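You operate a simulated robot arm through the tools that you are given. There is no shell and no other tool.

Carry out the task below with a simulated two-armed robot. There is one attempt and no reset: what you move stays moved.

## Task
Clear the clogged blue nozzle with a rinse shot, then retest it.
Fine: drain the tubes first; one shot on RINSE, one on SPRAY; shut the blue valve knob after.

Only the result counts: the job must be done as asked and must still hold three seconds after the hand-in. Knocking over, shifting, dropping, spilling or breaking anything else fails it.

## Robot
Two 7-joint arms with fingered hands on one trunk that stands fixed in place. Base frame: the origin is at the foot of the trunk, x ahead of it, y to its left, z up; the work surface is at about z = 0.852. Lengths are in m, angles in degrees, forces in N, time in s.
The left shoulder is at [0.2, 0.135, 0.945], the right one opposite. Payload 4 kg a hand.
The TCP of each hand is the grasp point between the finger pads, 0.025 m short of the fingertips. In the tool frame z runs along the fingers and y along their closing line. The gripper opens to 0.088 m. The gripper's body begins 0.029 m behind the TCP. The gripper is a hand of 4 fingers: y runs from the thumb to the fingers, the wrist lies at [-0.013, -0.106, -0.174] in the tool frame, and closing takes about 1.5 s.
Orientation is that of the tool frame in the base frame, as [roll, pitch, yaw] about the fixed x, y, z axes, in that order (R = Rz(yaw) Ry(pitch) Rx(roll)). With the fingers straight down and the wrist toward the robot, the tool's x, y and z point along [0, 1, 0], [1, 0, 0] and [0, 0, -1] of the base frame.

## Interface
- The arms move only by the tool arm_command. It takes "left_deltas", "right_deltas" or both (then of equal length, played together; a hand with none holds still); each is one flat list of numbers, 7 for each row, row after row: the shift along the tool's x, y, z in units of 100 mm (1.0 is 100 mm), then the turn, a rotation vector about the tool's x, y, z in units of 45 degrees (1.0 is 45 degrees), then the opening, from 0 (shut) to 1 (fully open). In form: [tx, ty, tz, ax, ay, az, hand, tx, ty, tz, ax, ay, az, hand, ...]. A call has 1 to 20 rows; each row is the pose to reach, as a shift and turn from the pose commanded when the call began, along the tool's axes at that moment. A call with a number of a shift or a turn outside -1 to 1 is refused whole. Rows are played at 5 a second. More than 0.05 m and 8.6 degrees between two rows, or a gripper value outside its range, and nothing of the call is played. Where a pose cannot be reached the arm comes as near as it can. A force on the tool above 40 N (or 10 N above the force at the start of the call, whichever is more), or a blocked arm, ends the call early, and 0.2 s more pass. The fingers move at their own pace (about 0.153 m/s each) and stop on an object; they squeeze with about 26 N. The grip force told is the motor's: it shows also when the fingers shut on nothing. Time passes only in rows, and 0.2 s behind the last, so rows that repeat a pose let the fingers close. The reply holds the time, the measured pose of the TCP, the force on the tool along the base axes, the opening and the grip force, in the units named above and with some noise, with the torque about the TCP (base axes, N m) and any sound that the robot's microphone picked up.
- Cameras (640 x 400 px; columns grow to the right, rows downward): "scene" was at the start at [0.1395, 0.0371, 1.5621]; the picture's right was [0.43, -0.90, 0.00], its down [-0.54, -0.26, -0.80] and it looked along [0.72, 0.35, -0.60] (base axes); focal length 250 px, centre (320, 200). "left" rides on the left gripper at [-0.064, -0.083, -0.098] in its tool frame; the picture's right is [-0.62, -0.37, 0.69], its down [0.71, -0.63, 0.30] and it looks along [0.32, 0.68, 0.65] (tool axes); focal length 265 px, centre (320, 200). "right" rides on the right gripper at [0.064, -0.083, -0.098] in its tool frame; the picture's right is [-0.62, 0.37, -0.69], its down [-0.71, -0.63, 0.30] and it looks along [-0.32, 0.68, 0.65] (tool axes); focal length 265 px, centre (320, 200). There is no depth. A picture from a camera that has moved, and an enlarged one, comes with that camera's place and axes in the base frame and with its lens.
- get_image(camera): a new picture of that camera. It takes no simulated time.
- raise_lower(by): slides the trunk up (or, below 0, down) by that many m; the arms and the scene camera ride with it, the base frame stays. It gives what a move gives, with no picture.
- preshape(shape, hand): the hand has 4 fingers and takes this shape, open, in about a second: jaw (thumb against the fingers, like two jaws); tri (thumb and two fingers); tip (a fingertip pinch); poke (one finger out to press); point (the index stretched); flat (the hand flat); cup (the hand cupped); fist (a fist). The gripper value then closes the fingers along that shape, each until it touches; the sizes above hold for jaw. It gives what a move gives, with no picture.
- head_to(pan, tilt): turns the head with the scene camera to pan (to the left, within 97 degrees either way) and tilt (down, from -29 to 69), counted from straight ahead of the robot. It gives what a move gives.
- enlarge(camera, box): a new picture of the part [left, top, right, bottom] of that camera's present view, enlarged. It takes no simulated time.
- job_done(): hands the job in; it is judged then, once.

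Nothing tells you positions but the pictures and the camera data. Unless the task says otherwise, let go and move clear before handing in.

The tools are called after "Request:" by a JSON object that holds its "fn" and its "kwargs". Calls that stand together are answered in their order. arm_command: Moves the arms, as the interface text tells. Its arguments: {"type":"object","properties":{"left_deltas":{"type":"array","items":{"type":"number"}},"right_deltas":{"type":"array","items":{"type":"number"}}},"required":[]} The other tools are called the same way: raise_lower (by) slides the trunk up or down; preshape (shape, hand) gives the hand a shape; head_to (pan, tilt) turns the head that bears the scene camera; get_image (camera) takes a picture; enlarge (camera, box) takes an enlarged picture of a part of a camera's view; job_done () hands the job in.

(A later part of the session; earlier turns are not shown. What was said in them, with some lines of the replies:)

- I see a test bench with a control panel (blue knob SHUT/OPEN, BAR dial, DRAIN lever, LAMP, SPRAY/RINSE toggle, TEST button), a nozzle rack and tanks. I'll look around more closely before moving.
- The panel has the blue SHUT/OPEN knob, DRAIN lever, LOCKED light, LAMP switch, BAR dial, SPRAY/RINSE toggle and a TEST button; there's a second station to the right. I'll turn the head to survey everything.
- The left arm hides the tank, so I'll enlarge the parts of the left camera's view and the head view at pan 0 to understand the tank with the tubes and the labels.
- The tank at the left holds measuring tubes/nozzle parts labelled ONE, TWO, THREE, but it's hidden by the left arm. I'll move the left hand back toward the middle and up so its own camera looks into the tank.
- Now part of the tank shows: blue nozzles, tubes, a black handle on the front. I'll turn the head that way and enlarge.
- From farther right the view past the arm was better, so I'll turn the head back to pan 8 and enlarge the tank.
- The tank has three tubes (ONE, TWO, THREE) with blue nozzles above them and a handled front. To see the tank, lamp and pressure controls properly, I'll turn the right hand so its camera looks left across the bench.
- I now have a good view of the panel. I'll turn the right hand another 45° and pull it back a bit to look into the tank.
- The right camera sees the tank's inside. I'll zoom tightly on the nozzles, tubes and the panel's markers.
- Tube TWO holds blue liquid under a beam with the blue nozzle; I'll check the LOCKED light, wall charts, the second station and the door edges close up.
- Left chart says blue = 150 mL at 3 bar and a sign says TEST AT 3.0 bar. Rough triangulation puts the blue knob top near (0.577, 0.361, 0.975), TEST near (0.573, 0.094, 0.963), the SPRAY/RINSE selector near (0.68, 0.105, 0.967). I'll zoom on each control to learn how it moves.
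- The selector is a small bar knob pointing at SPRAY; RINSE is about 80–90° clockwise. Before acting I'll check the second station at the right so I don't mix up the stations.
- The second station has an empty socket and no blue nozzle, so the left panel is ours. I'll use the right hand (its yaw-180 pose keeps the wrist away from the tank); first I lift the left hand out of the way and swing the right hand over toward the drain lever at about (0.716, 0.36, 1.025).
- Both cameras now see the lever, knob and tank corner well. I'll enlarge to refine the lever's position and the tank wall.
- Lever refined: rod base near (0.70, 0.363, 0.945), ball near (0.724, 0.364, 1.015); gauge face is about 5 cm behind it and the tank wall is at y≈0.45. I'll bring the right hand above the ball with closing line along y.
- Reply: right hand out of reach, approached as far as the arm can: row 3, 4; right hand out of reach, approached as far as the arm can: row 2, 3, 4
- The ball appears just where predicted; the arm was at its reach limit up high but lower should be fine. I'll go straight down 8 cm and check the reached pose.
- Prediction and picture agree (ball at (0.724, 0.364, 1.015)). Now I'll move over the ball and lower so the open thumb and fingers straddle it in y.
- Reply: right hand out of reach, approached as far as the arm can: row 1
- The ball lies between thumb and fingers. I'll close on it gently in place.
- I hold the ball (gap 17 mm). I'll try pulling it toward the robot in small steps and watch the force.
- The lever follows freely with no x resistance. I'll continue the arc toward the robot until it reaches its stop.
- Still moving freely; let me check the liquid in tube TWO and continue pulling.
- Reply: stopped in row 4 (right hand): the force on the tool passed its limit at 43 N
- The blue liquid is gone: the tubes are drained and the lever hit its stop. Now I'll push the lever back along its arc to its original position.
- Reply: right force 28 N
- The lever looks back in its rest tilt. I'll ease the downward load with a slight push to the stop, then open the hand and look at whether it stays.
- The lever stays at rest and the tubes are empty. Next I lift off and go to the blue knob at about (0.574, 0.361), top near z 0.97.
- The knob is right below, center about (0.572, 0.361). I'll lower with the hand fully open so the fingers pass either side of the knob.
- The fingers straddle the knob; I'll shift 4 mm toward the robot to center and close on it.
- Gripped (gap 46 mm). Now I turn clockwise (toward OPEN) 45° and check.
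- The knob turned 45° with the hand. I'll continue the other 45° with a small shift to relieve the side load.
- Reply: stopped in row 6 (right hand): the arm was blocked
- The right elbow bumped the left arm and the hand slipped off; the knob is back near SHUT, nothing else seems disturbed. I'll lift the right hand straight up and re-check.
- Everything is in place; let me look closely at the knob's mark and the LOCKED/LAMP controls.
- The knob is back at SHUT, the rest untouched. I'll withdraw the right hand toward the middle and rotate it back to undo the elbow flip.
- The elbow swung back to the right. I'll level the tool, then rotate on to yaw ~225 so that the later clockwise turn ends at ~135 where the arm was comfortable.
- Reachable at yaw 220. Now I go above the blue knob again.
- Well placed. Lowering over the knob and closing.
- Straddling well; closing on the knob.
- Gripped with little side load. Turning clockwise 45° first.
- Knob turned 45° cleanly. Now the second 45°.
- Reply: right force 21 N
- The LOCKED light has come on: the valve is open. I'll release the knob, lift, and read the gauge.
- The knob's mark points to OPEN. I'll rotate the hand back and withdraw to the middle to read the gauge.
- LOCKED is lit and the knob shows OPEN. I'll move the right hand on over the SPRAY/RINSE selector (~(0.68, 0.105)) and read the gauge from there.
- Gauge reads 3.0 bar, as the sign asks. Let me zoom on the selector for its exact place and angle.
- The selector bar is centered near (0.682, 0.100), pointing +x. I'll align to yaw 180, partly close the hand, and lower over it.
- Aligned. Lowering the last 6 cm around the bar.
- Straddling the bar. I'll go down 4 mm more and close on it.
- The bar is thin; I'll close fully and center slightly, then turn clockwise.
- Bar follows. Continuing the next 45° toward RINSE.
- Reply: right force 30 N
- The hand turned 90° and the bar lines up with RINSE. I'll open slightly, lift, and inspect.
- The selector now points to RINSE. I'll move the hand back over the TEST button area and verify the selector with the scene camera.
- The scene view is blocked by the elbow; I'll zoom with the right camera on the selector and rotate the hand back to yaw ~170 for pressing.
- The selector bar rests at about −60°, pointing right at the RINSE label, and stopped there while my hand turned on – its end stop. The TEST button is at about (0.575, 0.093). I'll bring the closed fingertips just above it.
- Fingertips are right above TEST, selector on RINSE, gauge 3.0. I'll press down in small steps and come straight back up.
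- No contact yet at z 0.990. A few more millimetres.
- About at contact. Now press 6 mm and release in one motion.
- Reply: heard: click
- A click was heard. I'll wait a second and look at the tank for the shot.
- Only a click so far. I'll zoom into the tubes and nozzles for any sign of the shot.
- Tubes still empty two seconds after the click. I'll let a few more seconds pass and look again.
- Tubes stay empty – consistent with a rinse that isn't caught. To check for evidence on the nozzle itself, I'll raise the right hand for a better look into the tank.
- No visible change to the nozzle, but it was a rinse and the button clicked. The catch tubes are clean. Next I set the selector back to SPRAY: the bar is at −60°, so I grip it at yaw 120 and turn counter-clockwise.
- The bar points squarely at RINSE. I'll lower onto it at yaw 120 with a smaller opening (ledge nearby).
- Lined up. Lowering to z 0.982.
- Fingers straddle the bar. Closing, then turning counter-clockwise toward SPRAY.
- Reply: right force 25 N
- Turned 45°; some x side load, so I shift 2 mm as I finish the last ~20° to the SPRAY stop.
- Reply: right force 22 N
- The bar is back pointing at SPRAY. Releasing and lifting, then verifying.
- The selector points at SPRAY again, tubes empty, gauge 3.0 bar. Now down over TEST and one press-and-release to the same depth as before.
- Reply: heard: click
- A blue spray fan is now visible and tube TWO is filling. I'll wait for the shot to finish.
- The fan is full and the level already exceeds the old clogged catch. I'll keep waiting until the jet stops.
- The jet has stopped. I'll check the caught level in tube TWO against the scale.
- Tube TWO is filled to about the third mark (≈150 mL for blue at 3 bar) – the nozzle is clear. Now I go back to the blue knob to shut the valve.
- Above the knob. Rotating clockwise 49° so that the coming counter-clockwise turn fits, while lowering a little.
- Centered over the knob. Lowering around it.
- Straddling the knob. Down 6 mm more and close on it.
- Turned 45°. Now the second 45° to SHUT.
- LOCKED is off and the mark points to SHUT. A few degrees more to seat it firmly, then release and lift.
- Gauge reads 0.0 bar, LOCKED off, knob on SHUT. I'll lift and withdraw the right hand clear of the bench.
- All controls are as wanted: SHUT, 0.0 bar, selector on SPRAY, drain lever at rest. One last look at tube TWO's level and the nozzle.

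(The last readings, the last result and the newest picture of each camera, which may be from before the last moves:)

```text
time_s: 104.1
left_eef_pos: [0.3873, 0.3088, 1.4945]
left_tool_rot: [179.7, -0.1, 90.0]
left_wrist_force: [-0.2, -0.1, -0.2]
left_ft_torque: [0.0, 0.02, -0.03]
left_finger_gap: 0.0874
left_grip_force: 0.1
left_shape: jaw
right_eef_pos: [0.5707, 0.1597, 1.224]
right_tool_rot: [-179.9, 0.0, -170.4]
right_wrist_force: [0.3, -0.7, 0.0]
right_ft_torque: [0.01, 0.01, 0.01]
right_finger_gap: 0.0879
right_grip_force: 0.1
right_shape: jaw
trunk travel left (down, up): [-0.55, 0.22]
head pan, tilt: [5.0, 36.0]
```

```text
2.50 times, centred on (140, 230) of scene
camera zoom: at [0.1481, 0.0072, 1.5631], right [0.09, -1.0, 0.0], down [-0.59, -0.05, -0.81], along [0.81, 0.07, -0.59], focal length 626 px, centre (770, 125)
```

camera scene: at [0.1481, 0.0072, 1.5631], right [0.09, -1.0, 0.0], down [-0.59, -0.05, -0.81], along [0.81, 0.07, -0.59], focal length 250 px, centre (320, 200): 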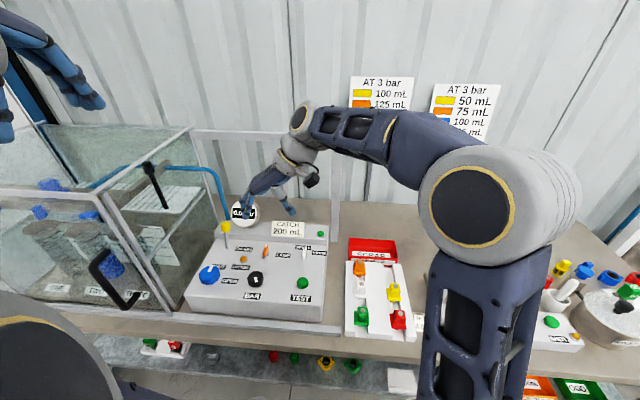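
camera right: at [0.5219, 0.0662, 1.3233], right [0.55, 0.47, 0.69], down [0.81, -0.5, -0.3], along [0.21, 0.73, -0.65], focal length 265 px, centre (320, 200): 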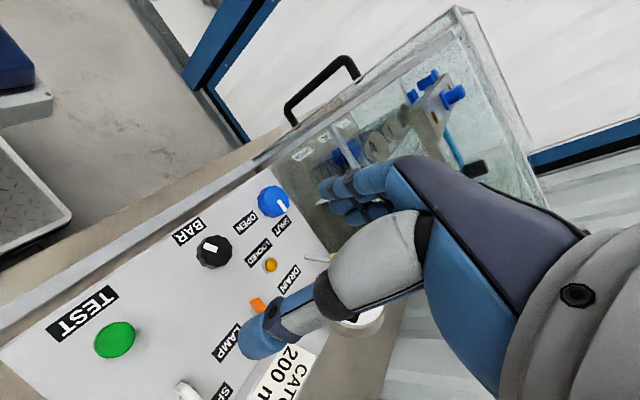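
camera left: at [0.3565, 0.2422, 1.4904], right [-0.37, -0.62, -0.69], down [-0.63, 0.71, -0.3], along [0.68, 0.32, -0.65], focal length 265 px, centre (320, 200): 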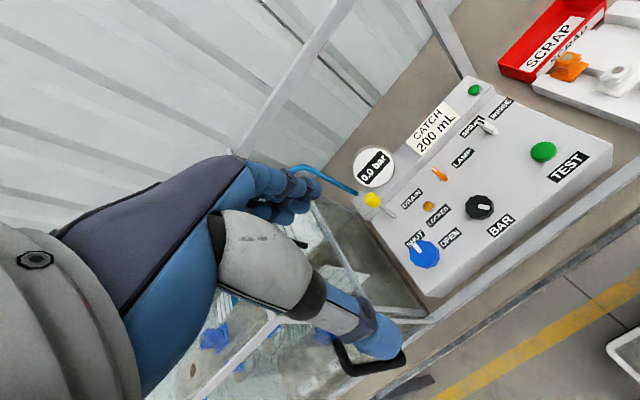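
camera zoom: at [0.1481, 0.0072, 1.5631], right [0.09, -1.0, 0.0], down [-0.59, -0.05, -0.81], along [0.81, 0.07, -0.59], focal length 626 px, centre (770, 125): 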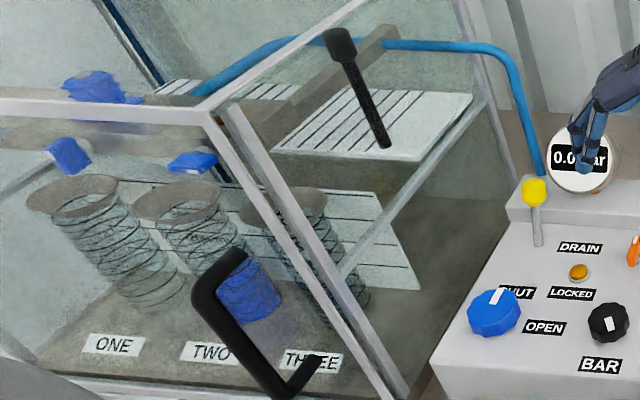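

Tube TWO now holds roughly 150 mL (about double the clogged amount). The valve is shut at 0.0 bar, the lever and selector are at rest, and both hands are clear, so I'm handing in.

Request:
{"fn": "job_done", "kwargs": {}}

```text
The job is handed in.
```

The blue nozzle is clear: after the rinse it sprayed a full fan into tube TWO. I've handed the job in; no verdict came back.

- **Drain:** I pulled the drain lever until tube TWO was empty, then returned it to rest.
- **Pressure:** I opened the blue valve and the gauge read 3.0 bar, matching the "TEST AT 3.0 bar" sign, so the BAR dial stayed as it was.
- **Rinse:** One shot on RINSE. I heard the button click but saw no jet and nothing in the tubes, so the evidence that it worked is the retest.
- **Retest:** One shot on SPRAY filled tube TWO to roughly 150 mL, estimated from the pictures. That is about double the level there at the start and matches the wall chart for blue at 3 bar.
- **Shut-off:** The blue valve knob is back on SHUT, the gauge reads 0.0 bar and the LOCKED light is off.

On my first try at the valve, the right elbow bumped the left arm and the hand slipped off the knob. The knob went back to SHUT and I saw nothing else disturbed. The second try opened it cleanly. The retest liquid is still in tube TWO and the selector is on SPRAY, as it was at the start.
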